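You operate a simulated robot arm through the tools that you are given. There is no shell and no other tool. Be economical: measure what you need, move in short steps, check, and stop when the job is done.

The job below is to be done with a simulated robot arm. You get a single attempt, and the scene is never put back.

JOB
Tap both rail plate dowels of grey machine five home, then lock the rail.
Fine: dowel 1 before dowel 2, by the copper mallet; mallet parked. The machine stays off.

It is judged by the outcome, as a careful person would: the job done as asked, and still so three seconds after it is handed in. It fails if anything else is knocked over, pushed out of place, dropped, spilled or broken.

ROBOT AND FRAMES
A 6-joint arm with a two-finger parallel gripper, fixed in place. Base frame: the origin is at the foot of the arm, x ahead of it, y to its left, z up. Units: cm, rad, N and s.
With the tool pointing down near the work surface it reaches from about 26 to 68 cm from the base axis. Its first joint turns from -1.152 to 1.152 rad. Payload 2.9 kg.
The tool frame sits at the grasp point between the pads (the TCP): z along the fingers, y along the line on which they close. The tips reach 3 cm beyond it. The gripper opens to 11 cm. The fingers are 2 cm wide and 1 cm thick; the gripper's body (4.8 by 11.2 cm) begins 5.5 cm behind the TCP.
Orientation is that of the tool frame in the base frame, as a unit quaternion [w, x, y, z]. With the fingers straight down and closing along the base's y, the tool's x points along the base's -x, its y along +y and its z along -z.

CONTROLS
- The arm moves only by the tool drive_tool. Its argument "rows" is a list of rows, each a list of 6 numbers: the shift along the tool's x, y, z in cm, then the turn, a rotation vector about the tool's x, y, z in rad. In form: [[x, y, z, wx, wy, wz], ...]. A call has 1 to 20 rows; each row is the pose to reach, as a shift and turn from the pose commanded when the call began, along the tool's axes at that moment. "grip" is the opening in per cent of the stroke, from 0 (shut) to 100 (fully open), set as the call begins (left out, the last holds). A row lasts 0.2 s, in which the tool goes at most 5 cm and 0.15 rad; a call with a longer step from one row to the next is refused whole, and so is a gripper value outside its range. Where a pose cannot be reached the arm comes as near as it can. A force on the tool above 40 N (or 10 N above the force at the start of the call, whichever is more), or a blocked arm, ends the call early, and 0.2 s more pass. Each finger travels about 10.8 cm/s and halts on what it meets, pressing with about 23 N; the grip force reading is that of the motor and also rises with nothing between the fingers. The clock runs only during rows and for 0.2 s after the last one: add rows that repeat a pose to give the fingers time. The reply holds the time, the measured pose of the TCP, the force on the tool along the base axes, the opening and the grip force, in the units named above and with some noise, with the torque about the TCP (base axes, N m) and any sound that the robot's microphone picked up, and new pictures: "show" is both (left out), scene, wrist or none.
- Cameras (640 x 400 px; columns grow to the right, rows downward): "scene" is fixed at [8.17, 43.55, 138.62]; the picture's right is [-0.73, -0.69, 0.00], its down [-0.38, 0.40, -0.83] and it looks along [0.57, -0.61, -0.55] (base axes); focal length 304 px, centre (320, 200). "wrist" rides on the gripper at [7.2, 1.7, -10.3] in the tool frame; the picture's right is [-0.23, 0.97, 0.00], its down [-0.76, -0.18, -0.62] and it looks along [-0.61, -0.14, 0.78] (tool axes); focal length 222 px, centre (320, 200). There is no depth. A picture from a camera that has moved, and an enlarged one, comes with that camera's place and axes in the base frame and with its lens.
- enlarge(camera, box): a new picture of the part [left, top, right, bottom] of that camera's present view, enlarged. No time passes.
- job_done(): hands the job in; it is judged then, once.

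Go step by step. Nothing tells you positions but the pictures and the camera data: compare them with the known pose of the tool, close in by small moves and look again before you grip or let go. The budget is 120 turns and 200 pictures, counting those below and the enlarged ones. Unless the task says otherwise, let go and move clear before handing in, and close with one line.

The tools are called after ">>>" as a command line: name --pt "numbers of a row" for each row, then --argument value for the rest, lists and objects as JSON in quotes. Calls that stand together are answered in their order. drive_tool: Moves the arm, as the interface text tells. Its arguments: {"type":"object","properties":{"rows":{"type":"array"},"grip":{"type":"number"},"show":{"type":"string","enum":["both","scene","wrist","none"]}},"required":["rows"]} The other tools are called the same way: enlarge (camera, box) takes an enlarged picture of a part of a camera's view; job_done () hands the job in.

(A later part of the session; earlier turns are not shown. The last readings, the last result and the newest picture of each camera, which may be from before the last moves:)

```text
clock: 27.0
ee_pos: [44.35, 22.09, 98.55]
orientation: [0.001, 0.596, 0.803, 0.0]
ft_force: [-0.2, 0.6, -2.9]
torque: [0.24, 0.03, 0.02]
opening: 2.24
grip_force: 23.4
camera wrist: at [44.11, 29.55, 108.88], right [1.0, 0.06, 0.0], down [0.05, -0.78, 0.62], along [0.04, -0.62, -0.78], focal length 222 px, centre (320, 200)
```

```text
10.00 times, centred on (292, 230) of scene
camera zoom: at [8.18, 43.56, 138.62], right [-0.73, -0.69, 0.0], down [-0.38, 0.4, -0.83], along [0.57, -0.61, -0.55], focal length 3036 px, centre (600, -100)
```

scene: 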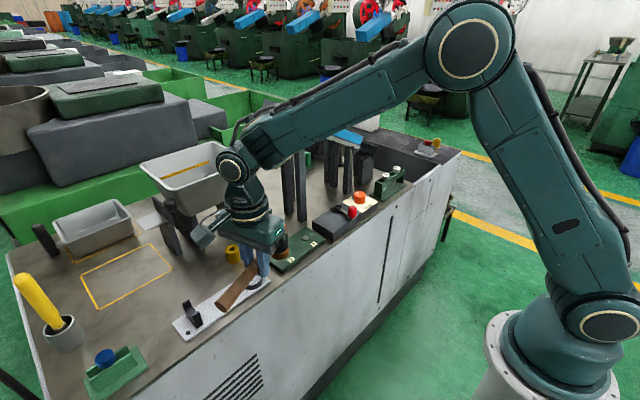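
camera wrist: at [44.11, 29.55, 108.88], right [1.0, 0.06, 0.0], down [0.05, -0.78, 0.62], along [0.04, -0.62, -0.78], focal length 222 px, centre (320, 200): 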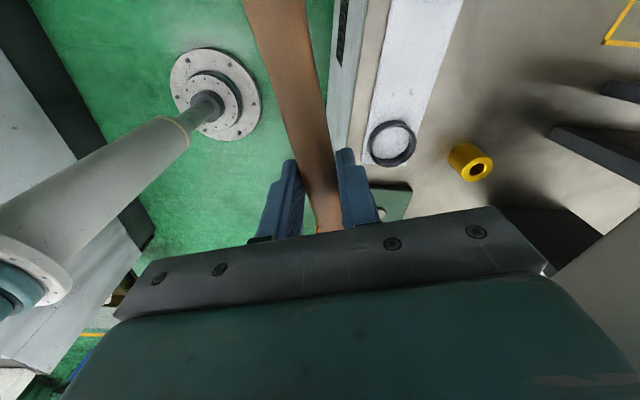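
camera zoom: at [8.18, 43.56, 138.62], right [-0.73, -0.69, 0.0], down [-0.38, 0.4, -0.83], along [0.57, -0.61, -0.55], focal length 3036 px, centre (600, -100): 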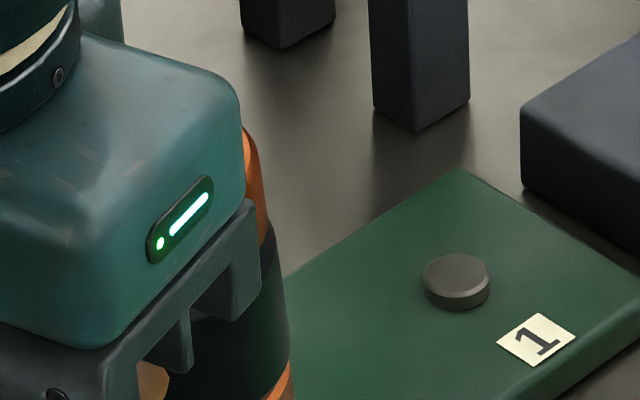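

Dowel 2 also pushed back with a rise in force, so it should be home. I'll bring the mallet back above its rest at the pick-up orientation.

>>> drive_tool --pt "0.4 2.5 0 0 0 0.1" --pt "0.8 5 0 0 0 0.2" --pt "1.2 7.5 0 0 0 0.294" --pt "1.49 9.75 0 0 0 0.294" --pt "1.49 9.75 3.5 0 0 0.294" --pt "1.49 9.75 3.5 0 0 0.294"

>>> enlarge --camera "scene" --box '[150, 200, 310, 340]'

>>> enlarge --camera "scene" --box '[260, 220, 324, 260]'

```text
clock: 28.4
ee_pos: [53.35, 26.42, 94.97]
orientation: [0.0, 0.708, 0.707, 0.0]
ft_force: [-0.5, 0.3, -3.4]
torque: [0.2, 0.02, -0.01]
opening: 2.25
grip_force: 23.2
camera wrist: at [55.15, 33.63, 105.29], right [0.97, -0.23, 0.0], down [-0.18, -0.76, 0.62], along [-0.14, -0.61, -0.78], focal length 222 px, centre (320, 200)
```

scene: 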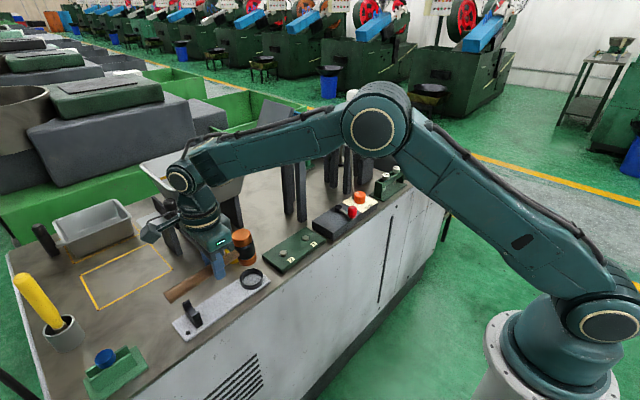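
wrist: 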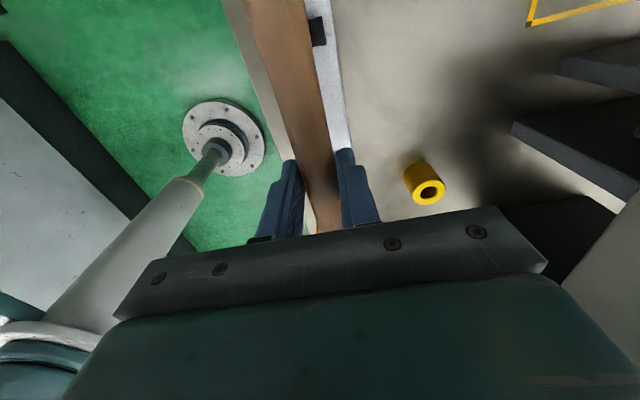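

```text
2.86 times, centred on (230, 270) of scene
camera zoom: at [8.18, 43.56, 138.62], right [-0.73, -0.69, 0.0], down [-0.38, 0.4, -0.83], along [0.57, -0.61, -0.55], focal length 868 px, centre (577, 0)
```

zoom: 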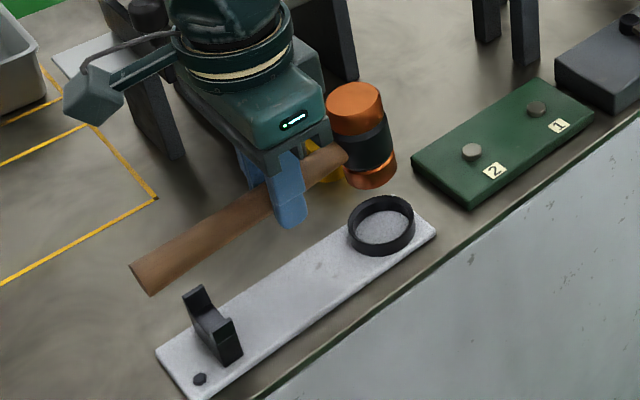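

```text
10.00 times, centred on (292, 240) of scene
camera zoom: at [8.18, 43.56, 138.62], right [-0.73, -0.69, 0.0], down [-0.38, 0.4, -0.83], along [0.57, -0.61, -0.55], focal length 3036 px, centre (600, -200)
```

zoom: 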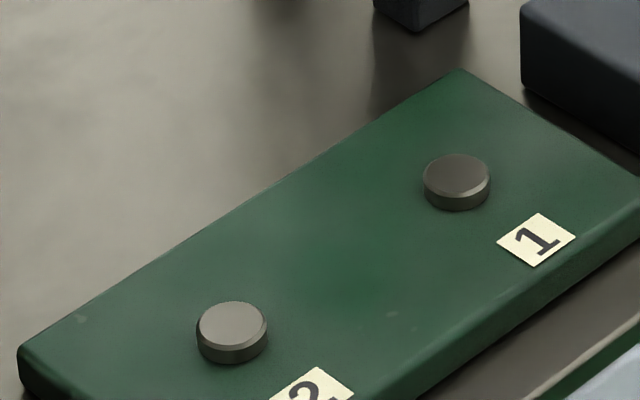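

Both dowels sit flush. The mallet is above its rest, so I'll lower most of the way and check alignment with the ring.

>>> drive_tool --pt "-0.07 -0.1 1 0 0 0" --pt "-0.07 -0.1 2.5 0 0 0" --pt "-0.07 -0.1 3.8 0 0 0" --pt "-0.07 -0.1 3.8 0 0 0"

>>> enlarge --camera "scene" --box '[160, 220, 290, 340]'

```text
clock: 29.4
ee_pos: [53.3, 26.42, 91.12]
orientation: [0.0, 0.706, 0.708, 0.0]
ft_force: [0.2, -0.1, -3.3]
torque: [0.22, 0.01, 0.0]
opening: 2.25
grip_force: 23.2
camera wrist: at [55.09, 33.64, 101.52], right [0.97, -0.23, 0.0], down [-0.18, -0.76, 0.62], along [-0.14, -0.61, -0.78], focal length 222 px, centre (320, 200)
```

scene: 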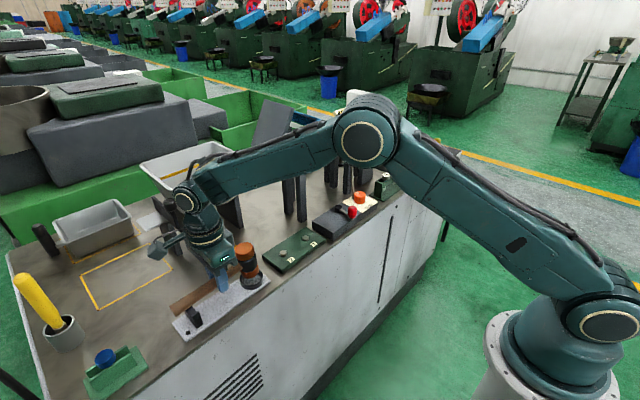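
wrist: 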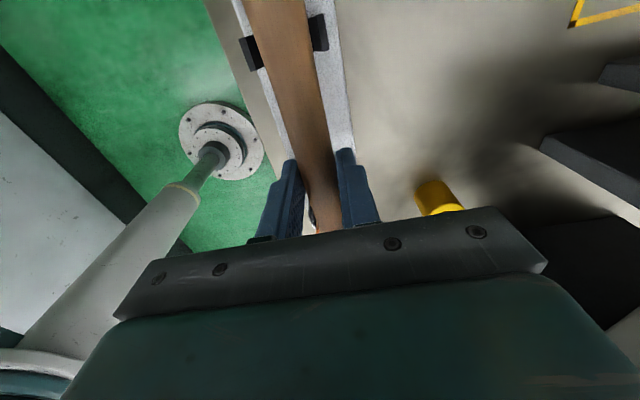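

```text
3.33 times, centred on (225, 280) of scene
camera zoom: at [8.18, 43.56, 138.62], right [-0.73, -0.69, 0.0], down [-0.38, 0.4, -0.83], along [0.57, -0.61, -0.55], focal length 1012 px, centre (637, -67)
```

zoom: 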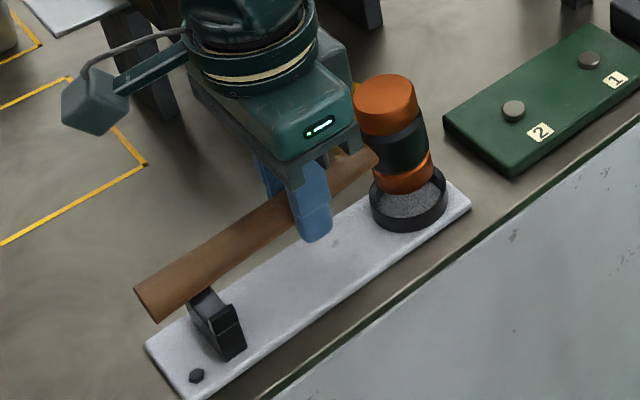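

The mallet is aligned with the ring and rest but about 0.03 rad tail-low from the blows. I'll correct the tilt and lower it the last 2 cm.

>>> drive_tool --pt "0 0 0.5 0 0.03 0" --pt "0 0 1.0 0 0.03 0" --pt "0 0 1.5 0 0.03 0" --pt "0 0 2.0 0 0.03 0" --pt "0 0 2.0 0 0.03 0"

>>> enlarge --camera "scene" --box '[160, 220, 290, 340]'

```text
clock: 30.6
ee_pos: [53.22, 26.45, 89.24]
orientation: [-0.011, 0.706, 0.708, 0.011]
ft_force: [0.5, 0.1, -4.1]
torque: [0.21, 0.01, 0.0]
opening: 2.27
grip_force: 22.7
camera wrist: at [55.07, 33.27, 99.78], right [0.97, -0.23, -0.01], down [-0.18, -0.78, 0.6], along [-0.14, -0.58, -0.8], focal length 222 px, centre (320, 200)
```

scene: 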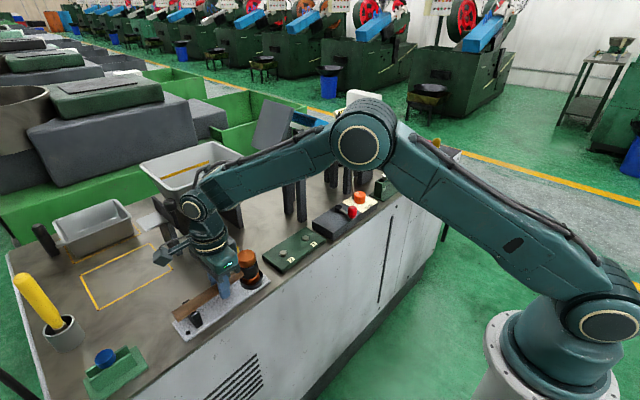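
wrist: 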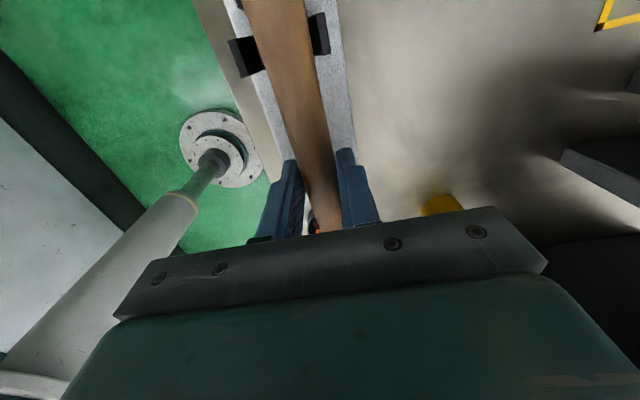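

```text
3.33 times, centred on (225, 280) of scene
camera zoom: at [8.18, 43.56, 138.62], right [-0.73, -0.69, 0.0], down [-0.38, 0.4, -0.83], along [0.57, -0.61, -0.55], focal length 1012 px, centre (637, -67)
```

zoom: 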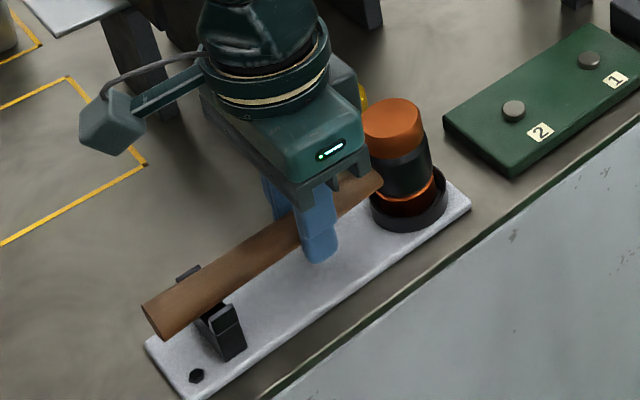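

It is in the ring and over the V-rest. I'll settle it the last few millimetres until there's contact.

>>> drive_tool --pt "0 0 0.15 0 0 0" --pt "0 0 0.3 0 0 0" --pt "0 0 0.3 0 0 0" --show "none"

>>> enlarge --camera "scene" --box '[160, 220, 290, 340]'

```text
clock: 31.4
ee_pos: [53.38, 26.39, 88.98]
orientation: [-0.01, 0.706, 0.708, 0.011]
ft_force: [-0.7, -1.1, 3.7]
torque: [0.66, 0.02, 0.04]
opening: 2.27
grip_force: 23.3
```

```text
3.33 times, centred on (225, 280) of scene
camera zoom: at [8.17, 43.55, 138.62], right [-0.73, -0.69, 0.0], down [-0.38, 0.4, -0.83], along [0.57, -0.61, -0.55], focal length 1012 px, centre (637, -67)
```

zoom: 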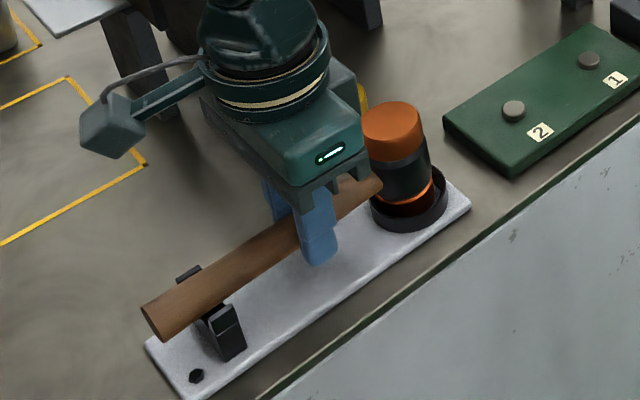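

The tail touched first. I'll tip the head down a touch more, then check the contact.

>>> drive_tool --pt "0 0 0 0 0.015 0" --pt "0 0 0.05 0 0.03 0" --pt "0 0 0.05 0 0.03 0" --show "none"

```text
clock: 32.2
ee_pos: [53.31, 26.24, 88.81]
orientation: [-0.021, 0.707, 0.707, 0.02]
ft_force: [-1.4, -3.5, 5.1]
torque: [-0.71, 0.03, -0.14]
opening: 2.22
grip_force: 22.5
```

Now the head bears too, so it's seated. I'll open the gripper and then rise straight up.

>>> drive_tool --pt "0 0 0 0 0 0" --pt "0 0 0 0 0 0" --pt "0 0 0 0 0 0" --pt "0 0 0 0 0 0" --grip 50 --show "none"

>>> drive_tool --pt "0 0 -2 0 0 0" --pt "0 0 -5 0 0 0" --pt "0 0 -9 0 0 0" --pt "0 0 -13 0 -0.06 0" --pt "0 0 -13 0 -0.06 0"

>>> enlarge --camera "scene" --box '[160, 220, 290, 340]'

```text
clock: 33.2
ee_pos: [53.18, 26.4, 88.91]
orientation: [-0.021, 0.706, 0.707, 0.021]
ft_force: [0.0, 0.0, 0.0]
torque: [-0.02, 0.04, 0.01]
opening: 5.47
grip_force: 0.0
```

```text
clock: 34.4
ee_pos: [53.07, 25.71, 101.77]
orientation: [0.0, 0.707, 0.708, -0.001]
ft_force: [1.1, -0.3, 0.0]
torque: [-0.01, 0.0, -0.01]
opening: 5.51
grip_force: 0.1
camera wrist: at [54.96, 32.88, 112.27], right [0.97, -0.23, 0.0], down [-0.18, -0.76, 0.62], along [-0.14, -0.61, -0.78], focal length 222 px, centre (320, 200)
```

scene: 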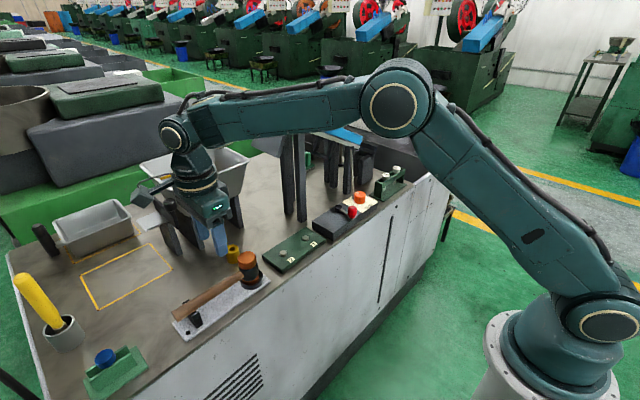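
wrist: 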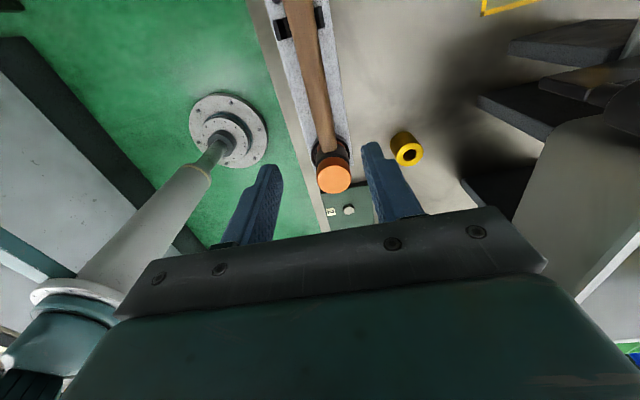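

```text
3.33 times, centred on (225, 280) of scene
camera zoom: at [8.17, 43.55, 138.62], right [-0.73, -0.69, 0.0], down [-0.38, 0.4, -0.83], along [0.57, -0.61, -0.55], focal length 1012 px, centre (637, -67)
```

zoom: 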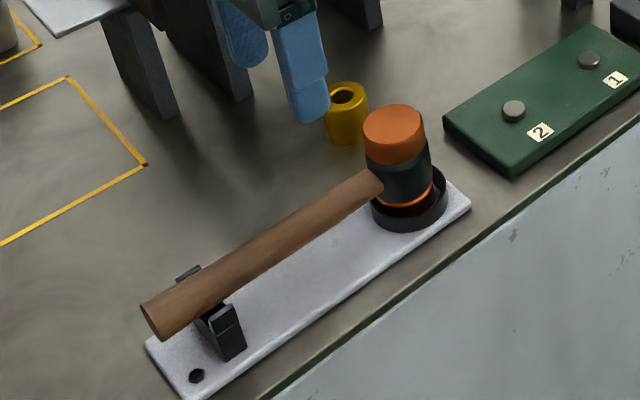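

The mallet is parked as before. Next I'll bring the wrist camera over the lever box for a close look at how the lever works.

>>> drive_tool --pt "-3 -2 -1 0 0 -0.14" --pt "-6 -4 -1.5 0 0 -0.28" --pt "-9 -6 -1.5 0 0 -0.42" --pt "-12 -7 -1.5 0 0 -0.56" --pt "-15 -7 -1.5 0 0 -0.7" --pt "-18 -7 -1.5 0 0 -0.84" --pt "-21 -7 -1.5 0 0 -0.98" --pt "-24.5 -7 -1.5 0 0 -1.12" --pt "-28 -7 -1.5 0 0 -1.26" --pt "-31 -7 -1.5 0 0 -1.4" --pt "-34 -7 -1.5 0 0 -1.5" --pt "-37.2 -7 -1.5 0 0 -1.5708" --pt "-37.2 -7 -1.5 0 0 -1.5708"

>>> enlarge --camera "wrist" --box '[200, 60, 440, 210]'

>>> enlarge --camera "scene" --box '[300, 180, 380, 240]'

```text
clock: 37.2
ee_pos: [46.36, -11.54, 103.28]
orientation: [0.0, -0.001, 1.0, 0.0]
ft_force: [0.1, 0.0, -0.6]
torque: [-0.03, 0.02, 0.01]
opening: 5.49
grip_force: 0.1
camera wrist: at [39.22, -10.01, 113.66], right [0.23, 0.97, 0.0], down [0.76, -0.18, 0.62], along [0.61, -0.14, -0.78], focal length 222 px, centre (320, 200)
```

scene: 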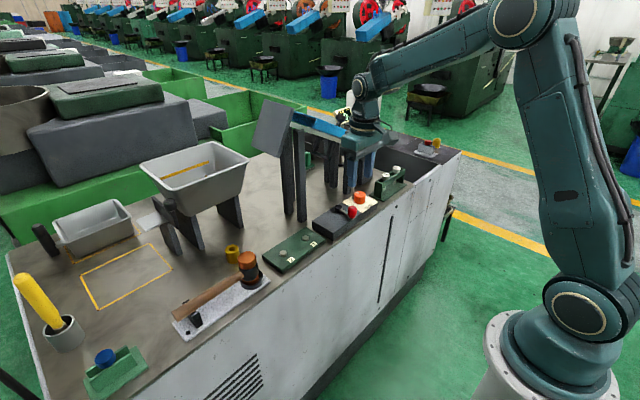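
wrist: 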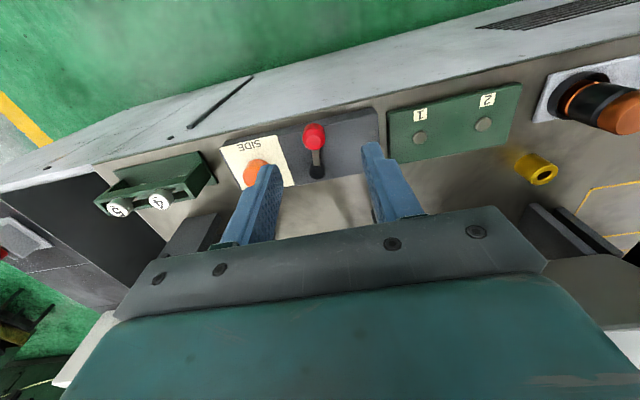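

```text
2.67 times, centred on (320, 135) of wrist
camera zoom: at [39.22, -10.01, 113.66], right [0.23, 0.97, 0.0], down [0.76, -0.18, 0.62], along [0.61, -0.14, -0.78], focal length 592 px, centre (320, 373)
```

zoom: 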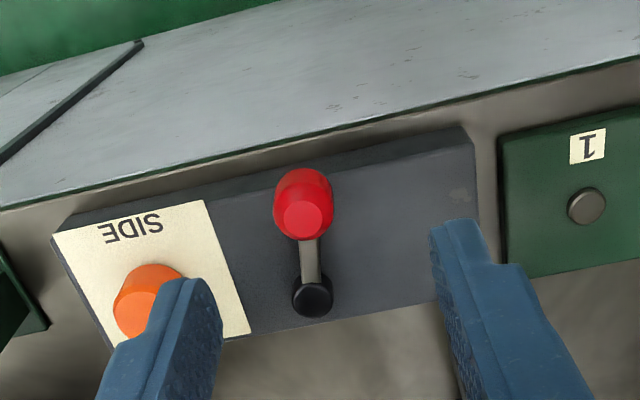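

```text
6.67 times, centred on (340, 210) of scene
camera zoom: at [8.18, 43.55, 138.62], right [-0.73, -0.69, 0.0], down [-0.38, 0.4, -0.83], along [0.57, -0.61, -0.55], focal length 2024 px, centre (187, 133)
```

zoom: 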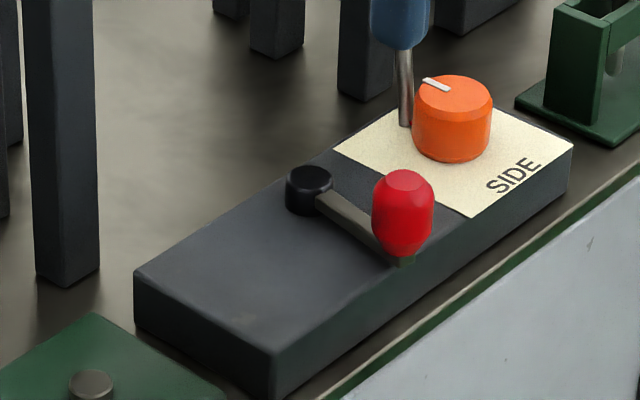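

The red lever pivots about a vertical cap. There's a faint spot on the free side of the box, so I'll zoom in there before choosing the swing direction.

>>> enlarge --camera "scene" --box '[312, 196, 352, 226]'

>>> enlarge --camera "wrist" --box '[280, 100, 400, 180]'

```text
13.33 times, centred on (332, 211) of scene
camera zoom: at [8.18, 43.55, 138.62], right [-0.73, -0.69, 0.0], down [-0.38, 0.4, -0.83], along [0.57, -0.61, -0.55], focal length 4048 px, centre (160, 53)
```

zoom: 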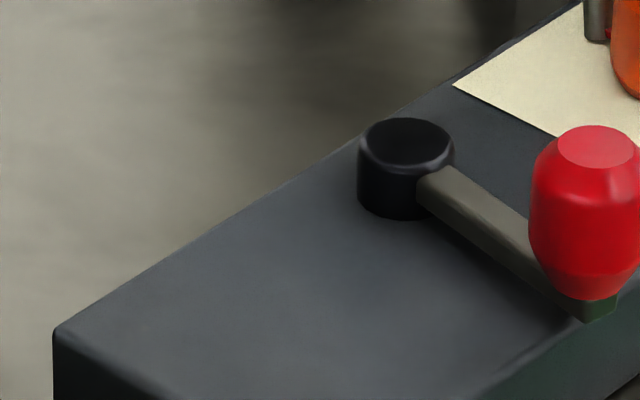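

```text
5.00 times, centred on (340, 140) of wrist
camera zoom: at [39.22, -10.01, 113.66], right [0.23, 0.97, 0.0], down [0.76, -0.18, 0.62], along [0.61, -0.14, -0.78], focal length 1111 px, centre (220, 500)
```

zoom: 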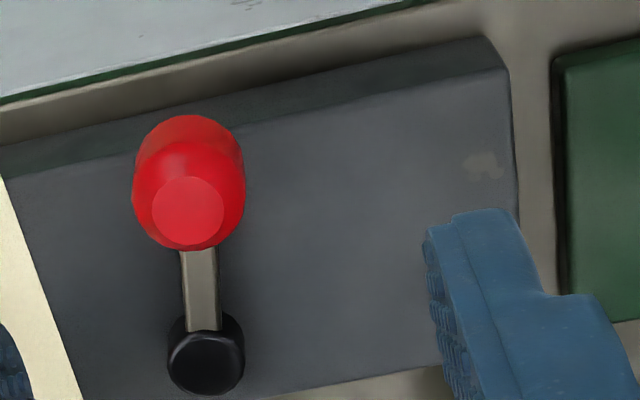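

That spot is only a scuff. The dial blocks the other way, so the lever should swing from across the box to along it, towards the dowel plate (+y). I'll lower open fingers around the red knob at about (48.4, -12.7).

>>> drive_tool --pt "-1 -0.6 2 0 0 0" --pt "-2.05 -1.2 5 0 0 0" --pt "-2.05 -1.2 7.5 0 0 0" --pt "-2.05 -1.2 7.5 0 0 0"

>>> enlarge --camera "scene" --box '[310, 160, 390, 230]'

```text
clock: 38.2
ee_pos: [48.33, -12.74, 95.77]
orientation: [0.0, -0.001, 1.0, 0.0]
ft_force: [-1.1, 0.0, 1.2]
torque: [0.02, 0.02, 0.0]
opening: 5.49
grip_force: 0.0
camera wrist: at [41.23, -11.16, 106.19], right [0.23, 0.97, 0.0], down [0.76, -0.18, 0.62], along [0.61, -0.14, -0.78], focal length 222 px, centre (320, 200)
```

scene: 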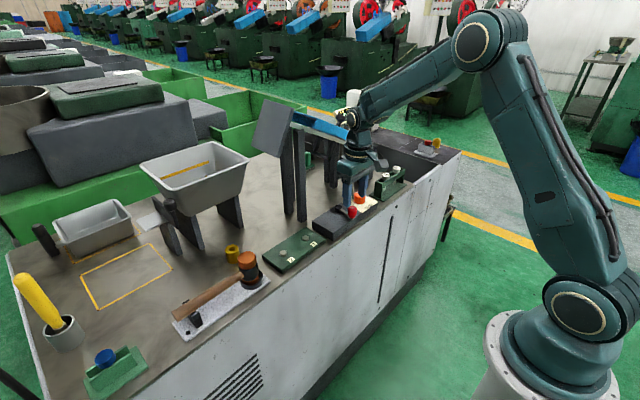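
wrist: 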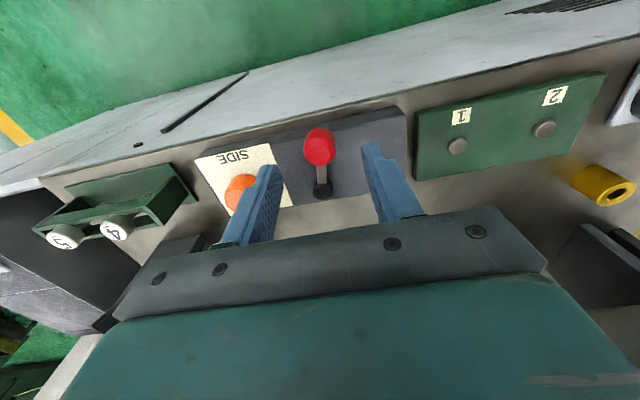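

```text
5.71 times, centred on (350, 195) of scene
camera zoom: at [8.18, 43.55, 138.62], right [-0.73, -0.69, 0.0], down [-0.38, 0.4, -0.83], along [0.57, -0.61, -0.55], focal length 1735 px, centre (149, 229)
```

zoom: 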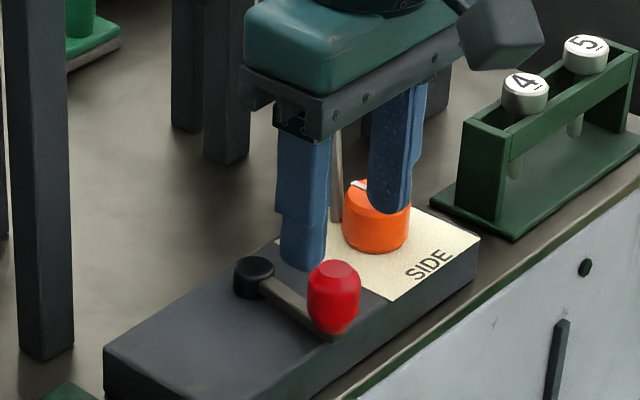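

The knob lies between the fingers within a few millimetres. I'll lower around it.

>>> drive_tool --pt "0.15 0.35 0 0 0 0" --pt "0.15 0.35 2 0 0 0" --pt "0.15 0.35 3.5 0 0 0" --pt "0.15 0.35 3.5 0 0 0"

>>> enlarge --camera "scene" --box '[310, 160, 390, 230]'

```text
clock: 39.2
ee_pos: [48.19, -12.39, 92.27]
orientation: [0.0, -0.001, 1.0, 0.0]
ft_force: [-0.3, -0.8, 1.2]
torque: [0.0, 0.0, 0.01]
opening: 5.49
grip_force: 0.1
camera wrist: at [41.07, -10.82, 102.69], right [0.23, 0.97, 0.0], down [0.76, -0.18, 0.62], along [0.61, -0.14, -0.78], focal length 222 px, centre (320, 200)
```

scene: 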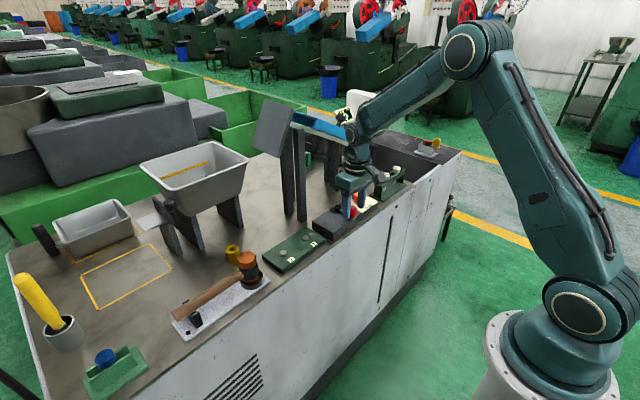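
wrist: 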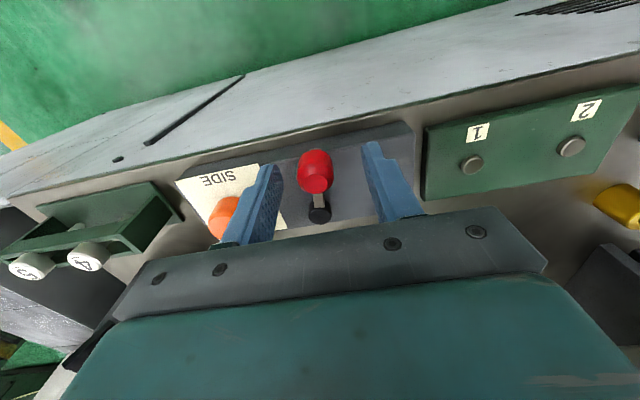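

```text
5.71 times, centred on (350, 195) of scene
camera zoom: at [8.18, 43.55, 138.62], right [-0.73, -0.69, 0.0], down [-0.38, 0.4, -0.83], along [0.57, -0.61, -0.55], focal length 1735 px, centre (149, 229)
```

zoom: 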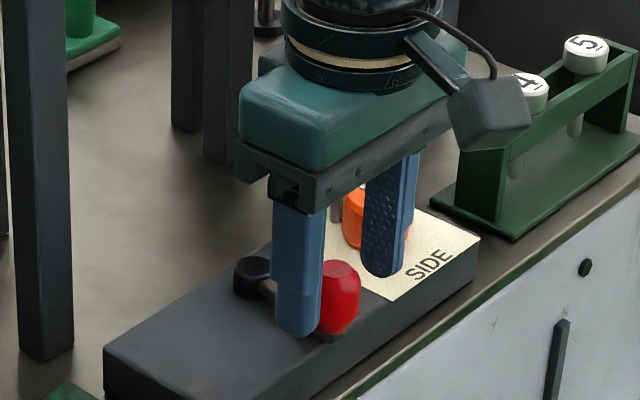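

The knob sits between the fingers, slightly nearer the robot. I'll shift 0.4 cm towards the base and close on it.

>>> drive_tool --pt "0.4 0 0 0 0 0" --pt "0.4 0 0 0 0 0" --pt "0.4 0 0 0 0 0" --pt "0.4 0 0 0 0 0" --grip 10

>>> enlarge --camera "wrist" --box '[240, 110, 400, 230]'

```text
clock: 40.2
ee_pos: [47.84, -12.41, 92.19]
orientation: [0.002, 0.0, 1.0, -0.001]
ft_force: [17.5, -6.9, -6.9]
torque: [-0.1, -0.61, -0.15]
opening: 2.34
grip_force: 45.0
camera wrist: at [40.78, -10.85, 102.69], right [0.23, 0.97, 0.0], down [0.76, -0.18, 0.63], along [0.61, -0.14, -0.78], focal length 222 px, centre (320, 200)
```

scene: 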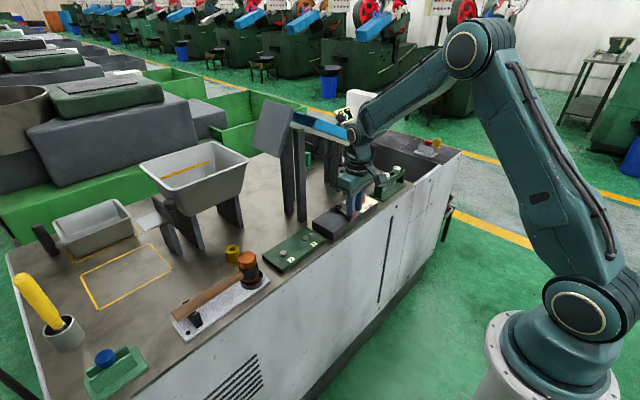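
wrist: 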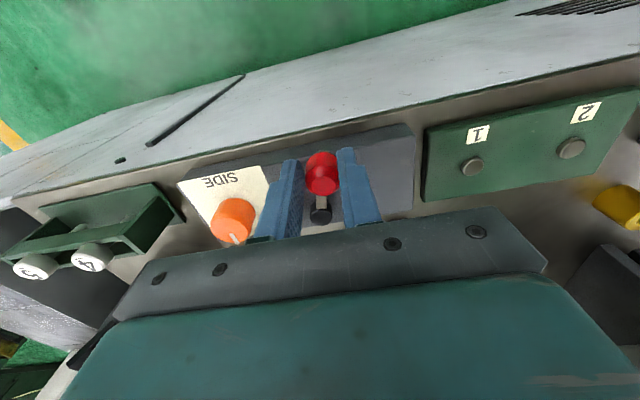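

```text
3.33 times, centred on (320, 170) of wrist
camera zoom: at [40.78, -10.85, 102.69], right [0.23, 0.97, 0.0], down [0.76, -0.18, 0.63], along [0.61, -0.14, -0.78], focal length 740 px, centre (320, 300)
```

zoom: 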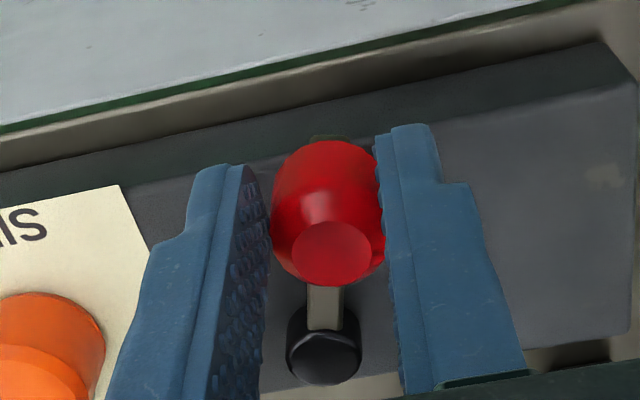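

The knob is gripped. I'll loosen slightly for play, then swing it along its arc towards +y and check part-way.

>>> drive_tool --pt "-0.3 0 0 0 0 0" --pt "-0.34 0 0 0 0 0" --pt "-0.6 0.75 0 0 0 0.06" --pt "-0.92 1.5 0 0 0 0.13" --pt "-1.3 2.1 0 0 0 0.2" --pt "-1.78 2.62 0 0 0 0.26" --pt "-1.78 2.62 0 0 0 0.26" --grip 25

>>> enlarge --camera "wrist" --box '[240, 110, 400, 230]'

```text
clock: 41.8
ee_pos: [49.63, -9.72, 92.45]
orientation: [0.0, 0.13, 0.992, 0.0]
ft_force: [-0.4, -0.3, -0.1]
torque: [-0.02, 0.0, 0.01]
opening: 2.78
grip_force: 0.5
camera wrist: at [43.18, -6.31, 102.71], right [0.47, 0.88, 0.0], down [0.69, -0.37, 0.62], along [0.55, -0.29, -0.78], focal length 222 px, centre (320, 200)
```

scene: 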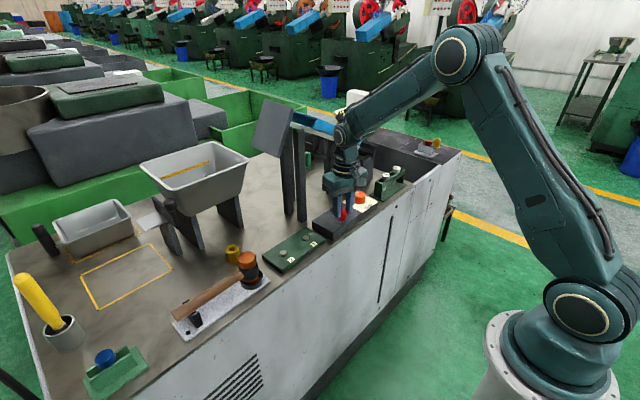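
wrist: 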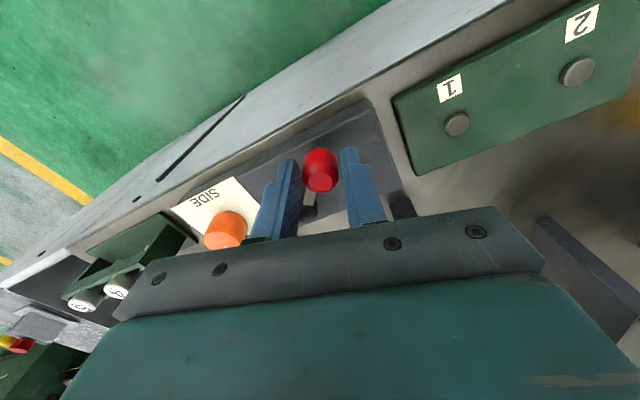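

```text
3.33 times, centred on (320, 170) of wrist
camera zoom: at [43.18, -6.31, 102.71], right [0.47, 0.88, 0.0], down [0.69, -0.37, 0.62], along [0.55, -0.29, -0.78], focal length 740 px, centre (320, 300)
```

zoom: 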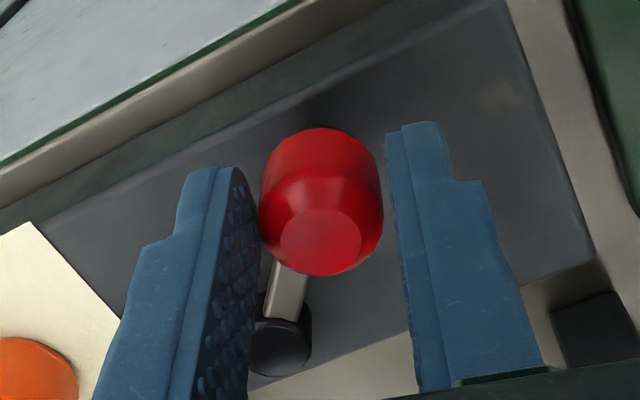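

The lever swings freely with low force. I'll continue along the arc.

>>> drive_tool --pt "-0.4 0.58 0 0 0 0.06" --pt "-0.86 1.12 0 0 0 0.13" --pt "-1.4 1.58 0 0 0 0.2" --pt "-1.98 1.97 0 0 0 0.26" --pt "-1.98 1.97 0 0 0 0.26"

>>> enlarge --camera "wrist" --box '[240, 110, 400, 230]'

>>> enlarge --camera "scene" --box '[280, 120, 400, 230]'

```text
clock: 43.0
ee_pos: [52.04, -8.29, 92.28]
orientation: [0.0, 0.257, 0.966, 0.0]
ft_force: [0.6, 0.9, 0.2]
torque: [-0.01, -0.01, -0.03]
opening: 2.73
grip_force: 0.2
camera wrist: at [46.74, -3.35, 102.68], right [0.68, 0.73, 0.0], down [0.57, -0.53, 0.62], along [0.46, -0.42, -0.78], focal length 222 px, centre (320, 200)
```

scene: 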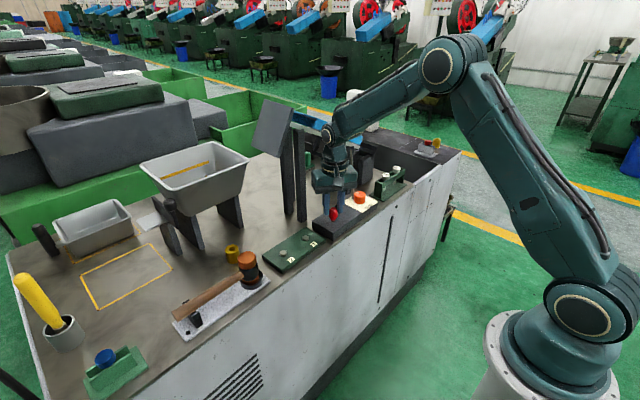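
wrist: 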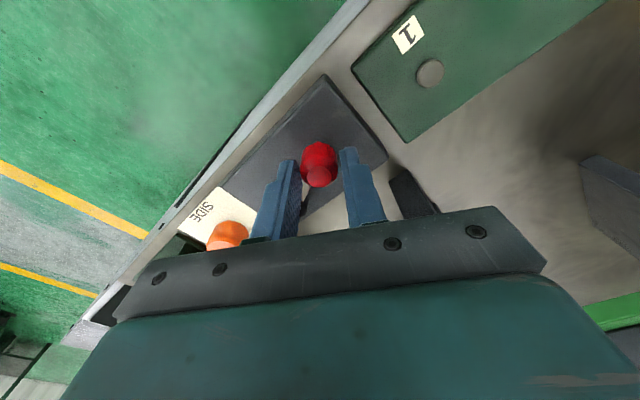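

```text
3.33 times, centred on (320, 170) of wrist
camera zoom: at [46.74, -3.35, 102.68], right [0.68, 0.73, 0.0], down [0.57, -0.53, 0.62], along [0.46, -0.42, -0.78], focal length 740 px, centre (320, 300)
```

zoom: 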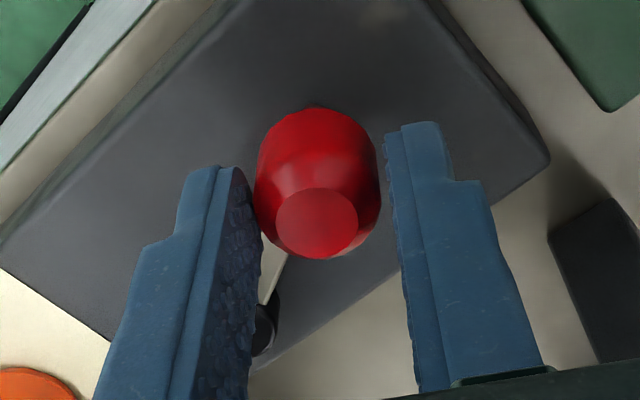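

```text
3.64 times, centred on (340, 175) of scene
camera zoom: at [8.17, 43.55, 138.62], right [-0.73, -0.69, 0.0], down [-0.38, 0.4, -0.83], along [0.57, -0.61, -0.55], focal length 1104 px, centre (247, 291)
```

zoom: 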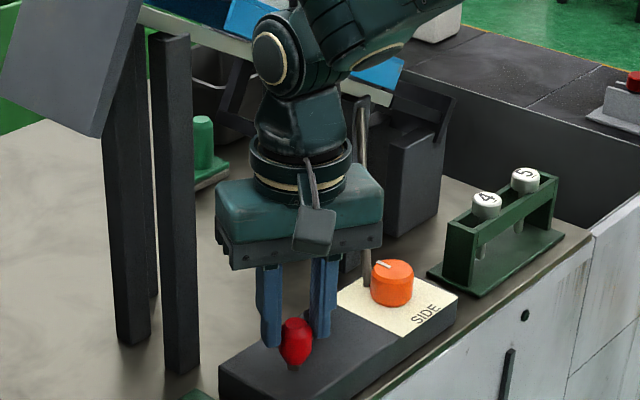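

Still no stop and the rail legs are clear by about 2 cm. I'll continue to 90° without turning the tool further.

>>> drive_tool --pt "-0.55 0.45 0 0 0 0" --pt "-1.13 0.85 0 0 0 0" --pt "-1.4 1.0 0 0 0 0" --pt "-1.4 1.0 0 0 0 0"

>>> enlarge --camera "wrist" --box '[240, 110, 400, 230]'

>>> enlarge --camera "scene" --box '[280, 120, 400, 230]'

```text
clock: 44.0
ee_pos: [53.88, -8.17, 92.42]
orientation: [-0.001, 0.256, 0.967, 0.0]
ft_force: [-0.5, -0.4, -0.3]
torque: [-0.03, 0.01, -0.01]
opening: 2.77
grip_force: 0.1
camera wrist: at [48.44, -3.2, 102.71], right [0.68, 0.73, 0.0], down [0.57, -0.53, 0.62], along [0.46, -0.42, -0.78], focal length 222 px, centre (320, 200)
```

scene: 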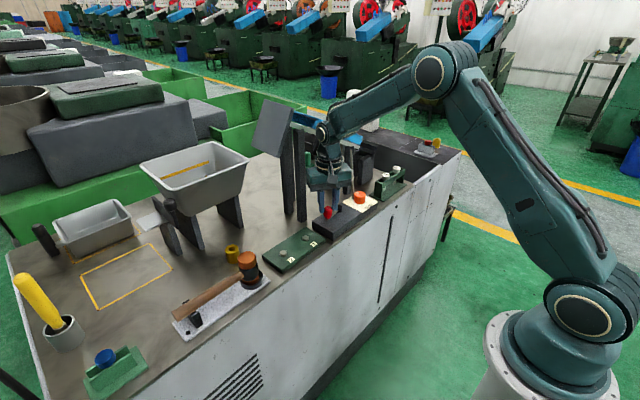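
wrist: 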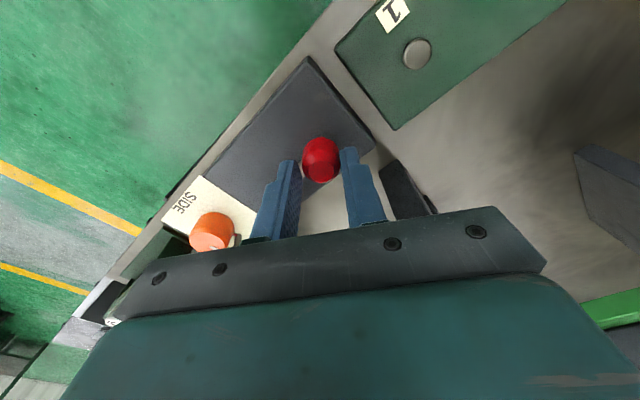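

```text
3.33 times, centred on (320, 170) of wrist
camera zoom: at [48.44, -3.2, 102.71], right [0.68, 0.73, 0.0], down [0.57, -0.53, 0.62], along [0.46, -0.42, -0.78], focal length 740 px, centre (320, 300)
```

zoom: 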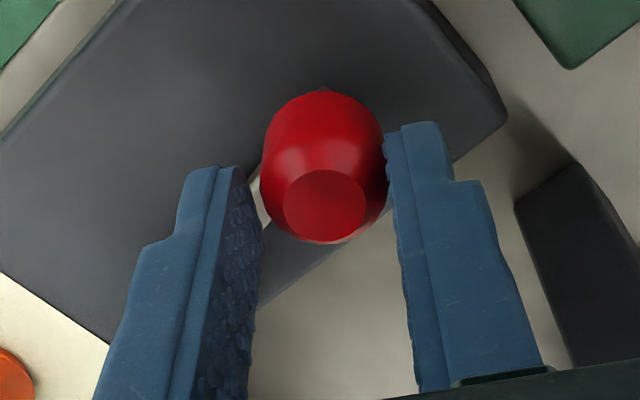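

```text
3.64 times, centred on (340, 175) of scene
camera zoom: at [8.18, 43.55, 138.62], right [-0.73, -0.69, 0.0], down [-0.38, 0.4, -0.83], along [0.57, -0.61, -0.55], focal length 1104 px, centre (247, 291)
```

zoom: 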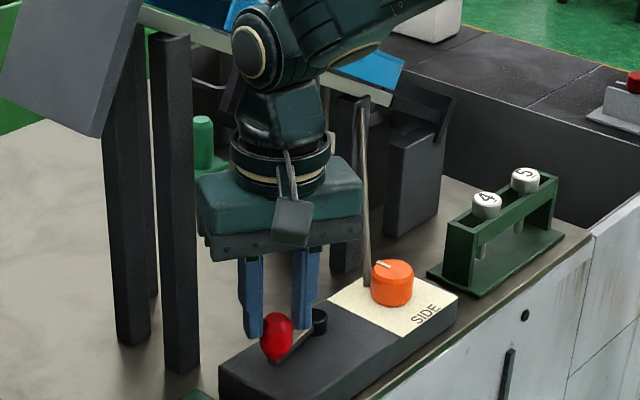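

The lever is about parallel to the box. I'll push a little further to feel for the end stop.

>>> drive_tool --pt "-0.4 0.16 0 0 0 0" --pt "-0.75 0.31 0 0 0 0" --pt "-0.75 0.31 0 0 0 0" --show "wrist"

>>> enlarge --camera "scene" --box '[300, 170, 370, 235]'

```text
clock: 44.8
ee_pos: [54.51, -8.19, 92.31]
orientation: [0.0, 0.256, 0.967, 0.0]
ft_force: [-1.8, -0.9, 0.3]
torque: [0.0, 0.07, -0.01]
opening: 2.82
grip_force: 0.7
camera wrist: at [49.21, -3.31, 102.7], right [0.68, 0.73, 0.0], down [0.57, -0.53, 0.62], along [0.46, -0.42, -0.78], focal length 222 px, centre (320, 200)
```

wrist: 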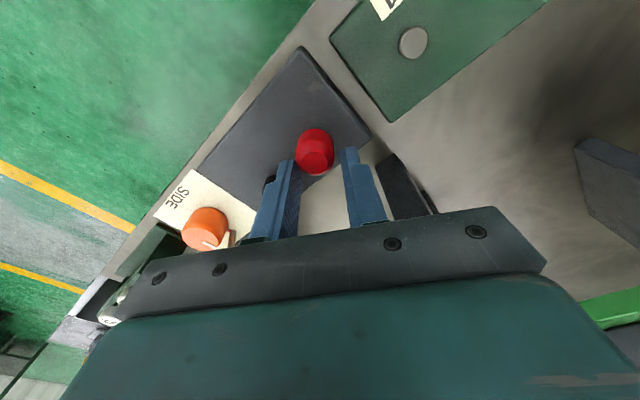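

```text
6.15 times, centred on (335, 202) of scene
camera zoom: at [8.17, 43.55, 138.62], right [-0.73, -0.69, 0.0], down [-0.38, 0.4, -0.83], along [0.57, -0.61, -0.55], focal length 1868 px, centre (228, 185)
```

zoom: 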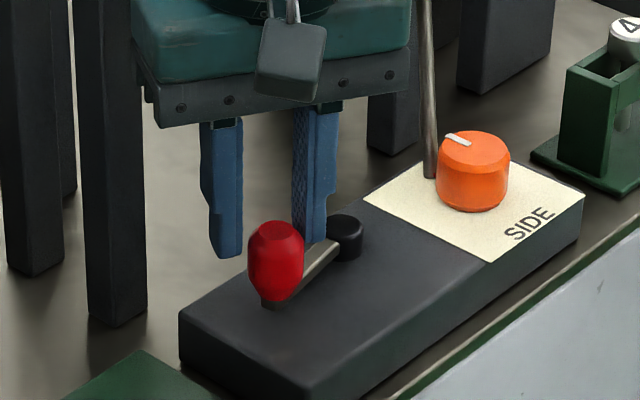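

The knob slipped past the angled fingers at about 97° rather than clearly hitting a stop. I'll lift, close the fingers and push it from the -x side to feel for the stop properly.

>>> drive_tool --pt "0 0 -2.5 0 0 0" --pt "0 0 -6 0 0 0" --pt "1.5 -0.6 -6 0 0 -0.13" --pt "3 -1.2 -6 0 0 -0.26" --pt "4.64 -1.96 -6 0 0 -0.39" --pt "4.64 -1.96 -6 0 0 -0.523" --pt "4.64 -1.96 -6 0 0 -0.523" --grip 25

>>> enlarge --camera "scene" --box '[300, 170, 370, 235]'

>>> enlarge --camera "wrist" --box '[200, 80, 400, 220]'

```text
clock: 46.4
ee_pos: [49.56, -7.74, 98.42]
orientation: [0.0, -0.003, 1.0, 0.0]
ft_force: [0.8, -0.1, -1.0]
torque: [0.0, 0.0, 0.0]
opening: 2.72
grip_force: 0.0
camera wrist: at [42.4, -6.14, 108.73], right [0.22, 0.98, 0.0], down [0.76, -0.17, 0.62], along [0.61, -0.14, -0.78], focal length 222 px, centre (320, 200)
```

scene: 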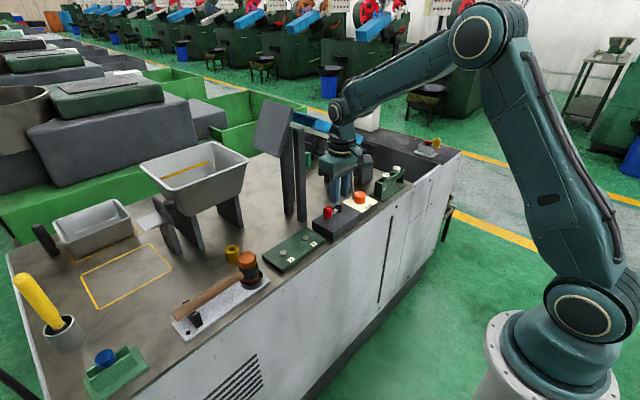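
wrist: 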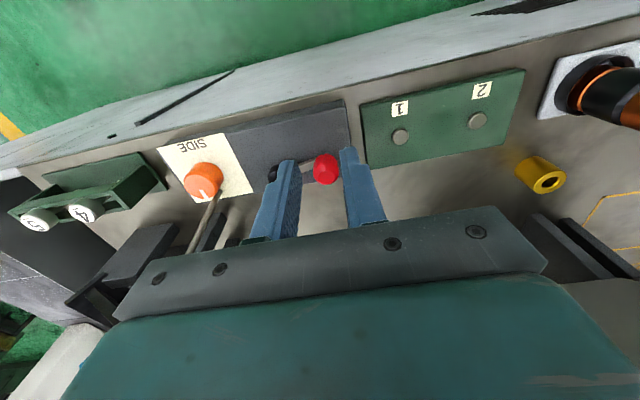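

```text
6.15 times, centred on (335, 202) of scene
camera zoom: at [8.17, 43.55, 138.62], right [-0.73, -0.69, 0.0], down [-0.38, 0.4, -0.83], along [0.57, -0.61, -0.55], focal length 1868 px, centre (228, 185)
```

zoom: 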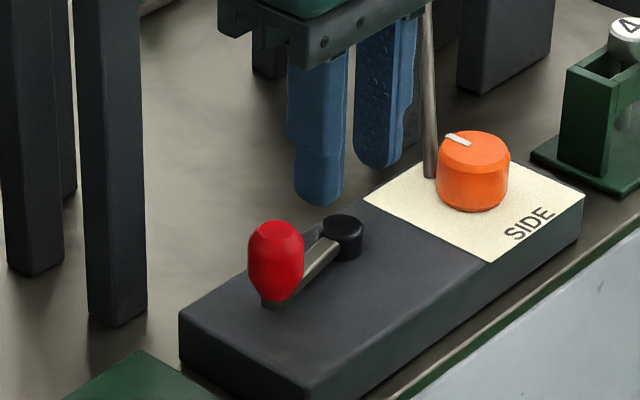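

```text
2.86 times, centred on (300, 150) of wrist
camera zoom: at [42.4, -6.14, 108.73], right [0.22, 0.98, 0.0], down [0.76, -0.17, 0.62], along [0.61, -0.14, -0.78], focal length 635 px, centre (377, 343)
```

zoom: 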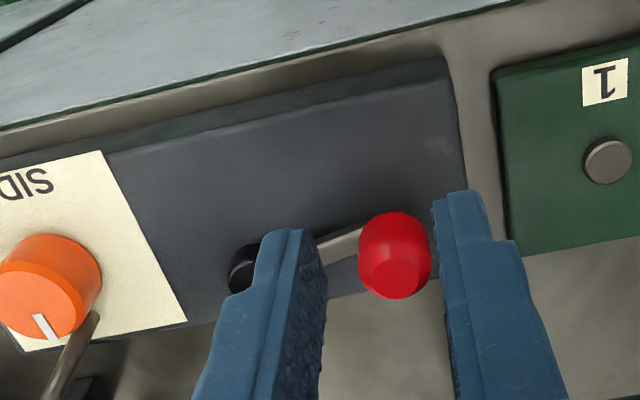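

The lever is a few degrees short of parallel. I'll close the fingers and come down on the -x side of the knob.

>>> drive_tool --pt "0.4 0.2 0 0 0 0" --pt "0.4 0.2 0 0 0 0" --pt "0.4 0.2 3 0 0 0" --pt "0.4 0.2 6.0 0 0 0" --pt "0.4 0.2 6.0 0 0 0" --grip 0 --show "none"

>>> drive_tool --pt "-0.5 0 0 0 0 0" --pt "-1 0 0 0 0 0" --pt "-1.4 0 0 0 0 0" --pt "-1.8 0 0 0 0 0" --pt "-1.8 0 0 0 0 0" --show "wrist"

>>> enlarge --camera "scene" --box '[300, 170, 370, 235]'

```text
clock: 47.6
ee_pos: [49.14, -7.59, 92.17]
orientation: [0.0, -0.001, 1.0, 0.001]
ft_force: [-0.1, -0.4, -0.5]
torque: [-0.02, 0.01, 0.03]
opening: 0.0
grip_force: 23.0
```

```text
clock: 48.8
ee_pos: [50.86, -7.69, 92.34]
orientation: [0.0, -0.002, 1.0, -0.001]
ft_force: [0.6, -0.4, -0.1]
torque: [-0.04, -0.01, 0.0]
opening: 0.01
grip_force: 23.0
camera wrist: at [43.82, -5.94, 102.68], right [0.22, 0.97, 0.0], down [0.76, -0.17, 0.62], along [0.61, -0.14, -0.78], focal length 222 px, centre (320, 200)
```

wrist: 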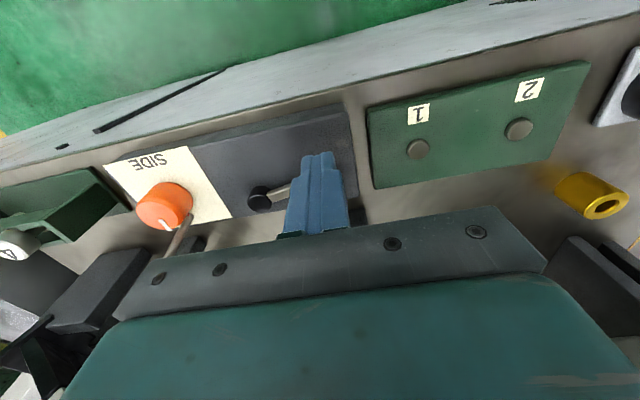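

```text
6.15 times, centred on (335, 202) of scene
camera zoom: at [8.18, 43.55, 138.62], right [-0.73, -0.69, 0.0], down [-0.38, 0.4, -0.83], along [0.57, -0.61, -0.55], focal length 1868 px, centre (228, 185)
```

zoom: 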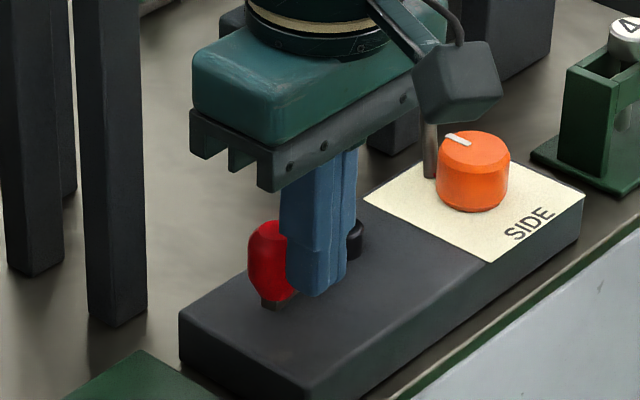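

The fingers are about touching the knob. I'll push a little further in +x in small steps.

>>> drive_tool --pt "-0.2 0 0 0 0 0" --pt "-0.4 0 0 0 0 0" --pt "-0.6 0 0 0 0 0" --pt "-0.6 0 0 0 0 0" --show "none"

>>> enlarge --camera "scene" --box '[300, 170, 370, 235]'

```text
clock: 49.8
ee_pos: [51.55, -7.57, 92.34]
orientation: [0.001, -0.001, 1.0, 0.001]
ft_force: [0.0, -0.4, -0.1]
torque: [-0.03, 0.01, 0.02]
opening: 0.01
grip_force: 23.1
```

```text
6.15 times, centred on (335, 202) of scene
camera zoom: at [8.17, 43.55, 138.62], right [-0.73, -0.69, 0.0], down [-0.38, 0.4, -0.83], along [0.57, -0.61, -0.55], focal length 1868 px, centre (228, 185)
```

zoom: 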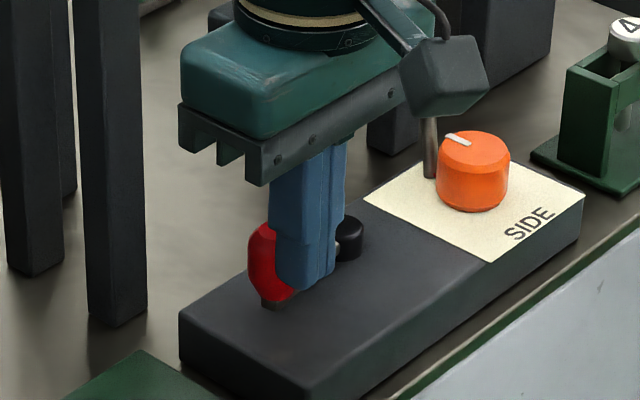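

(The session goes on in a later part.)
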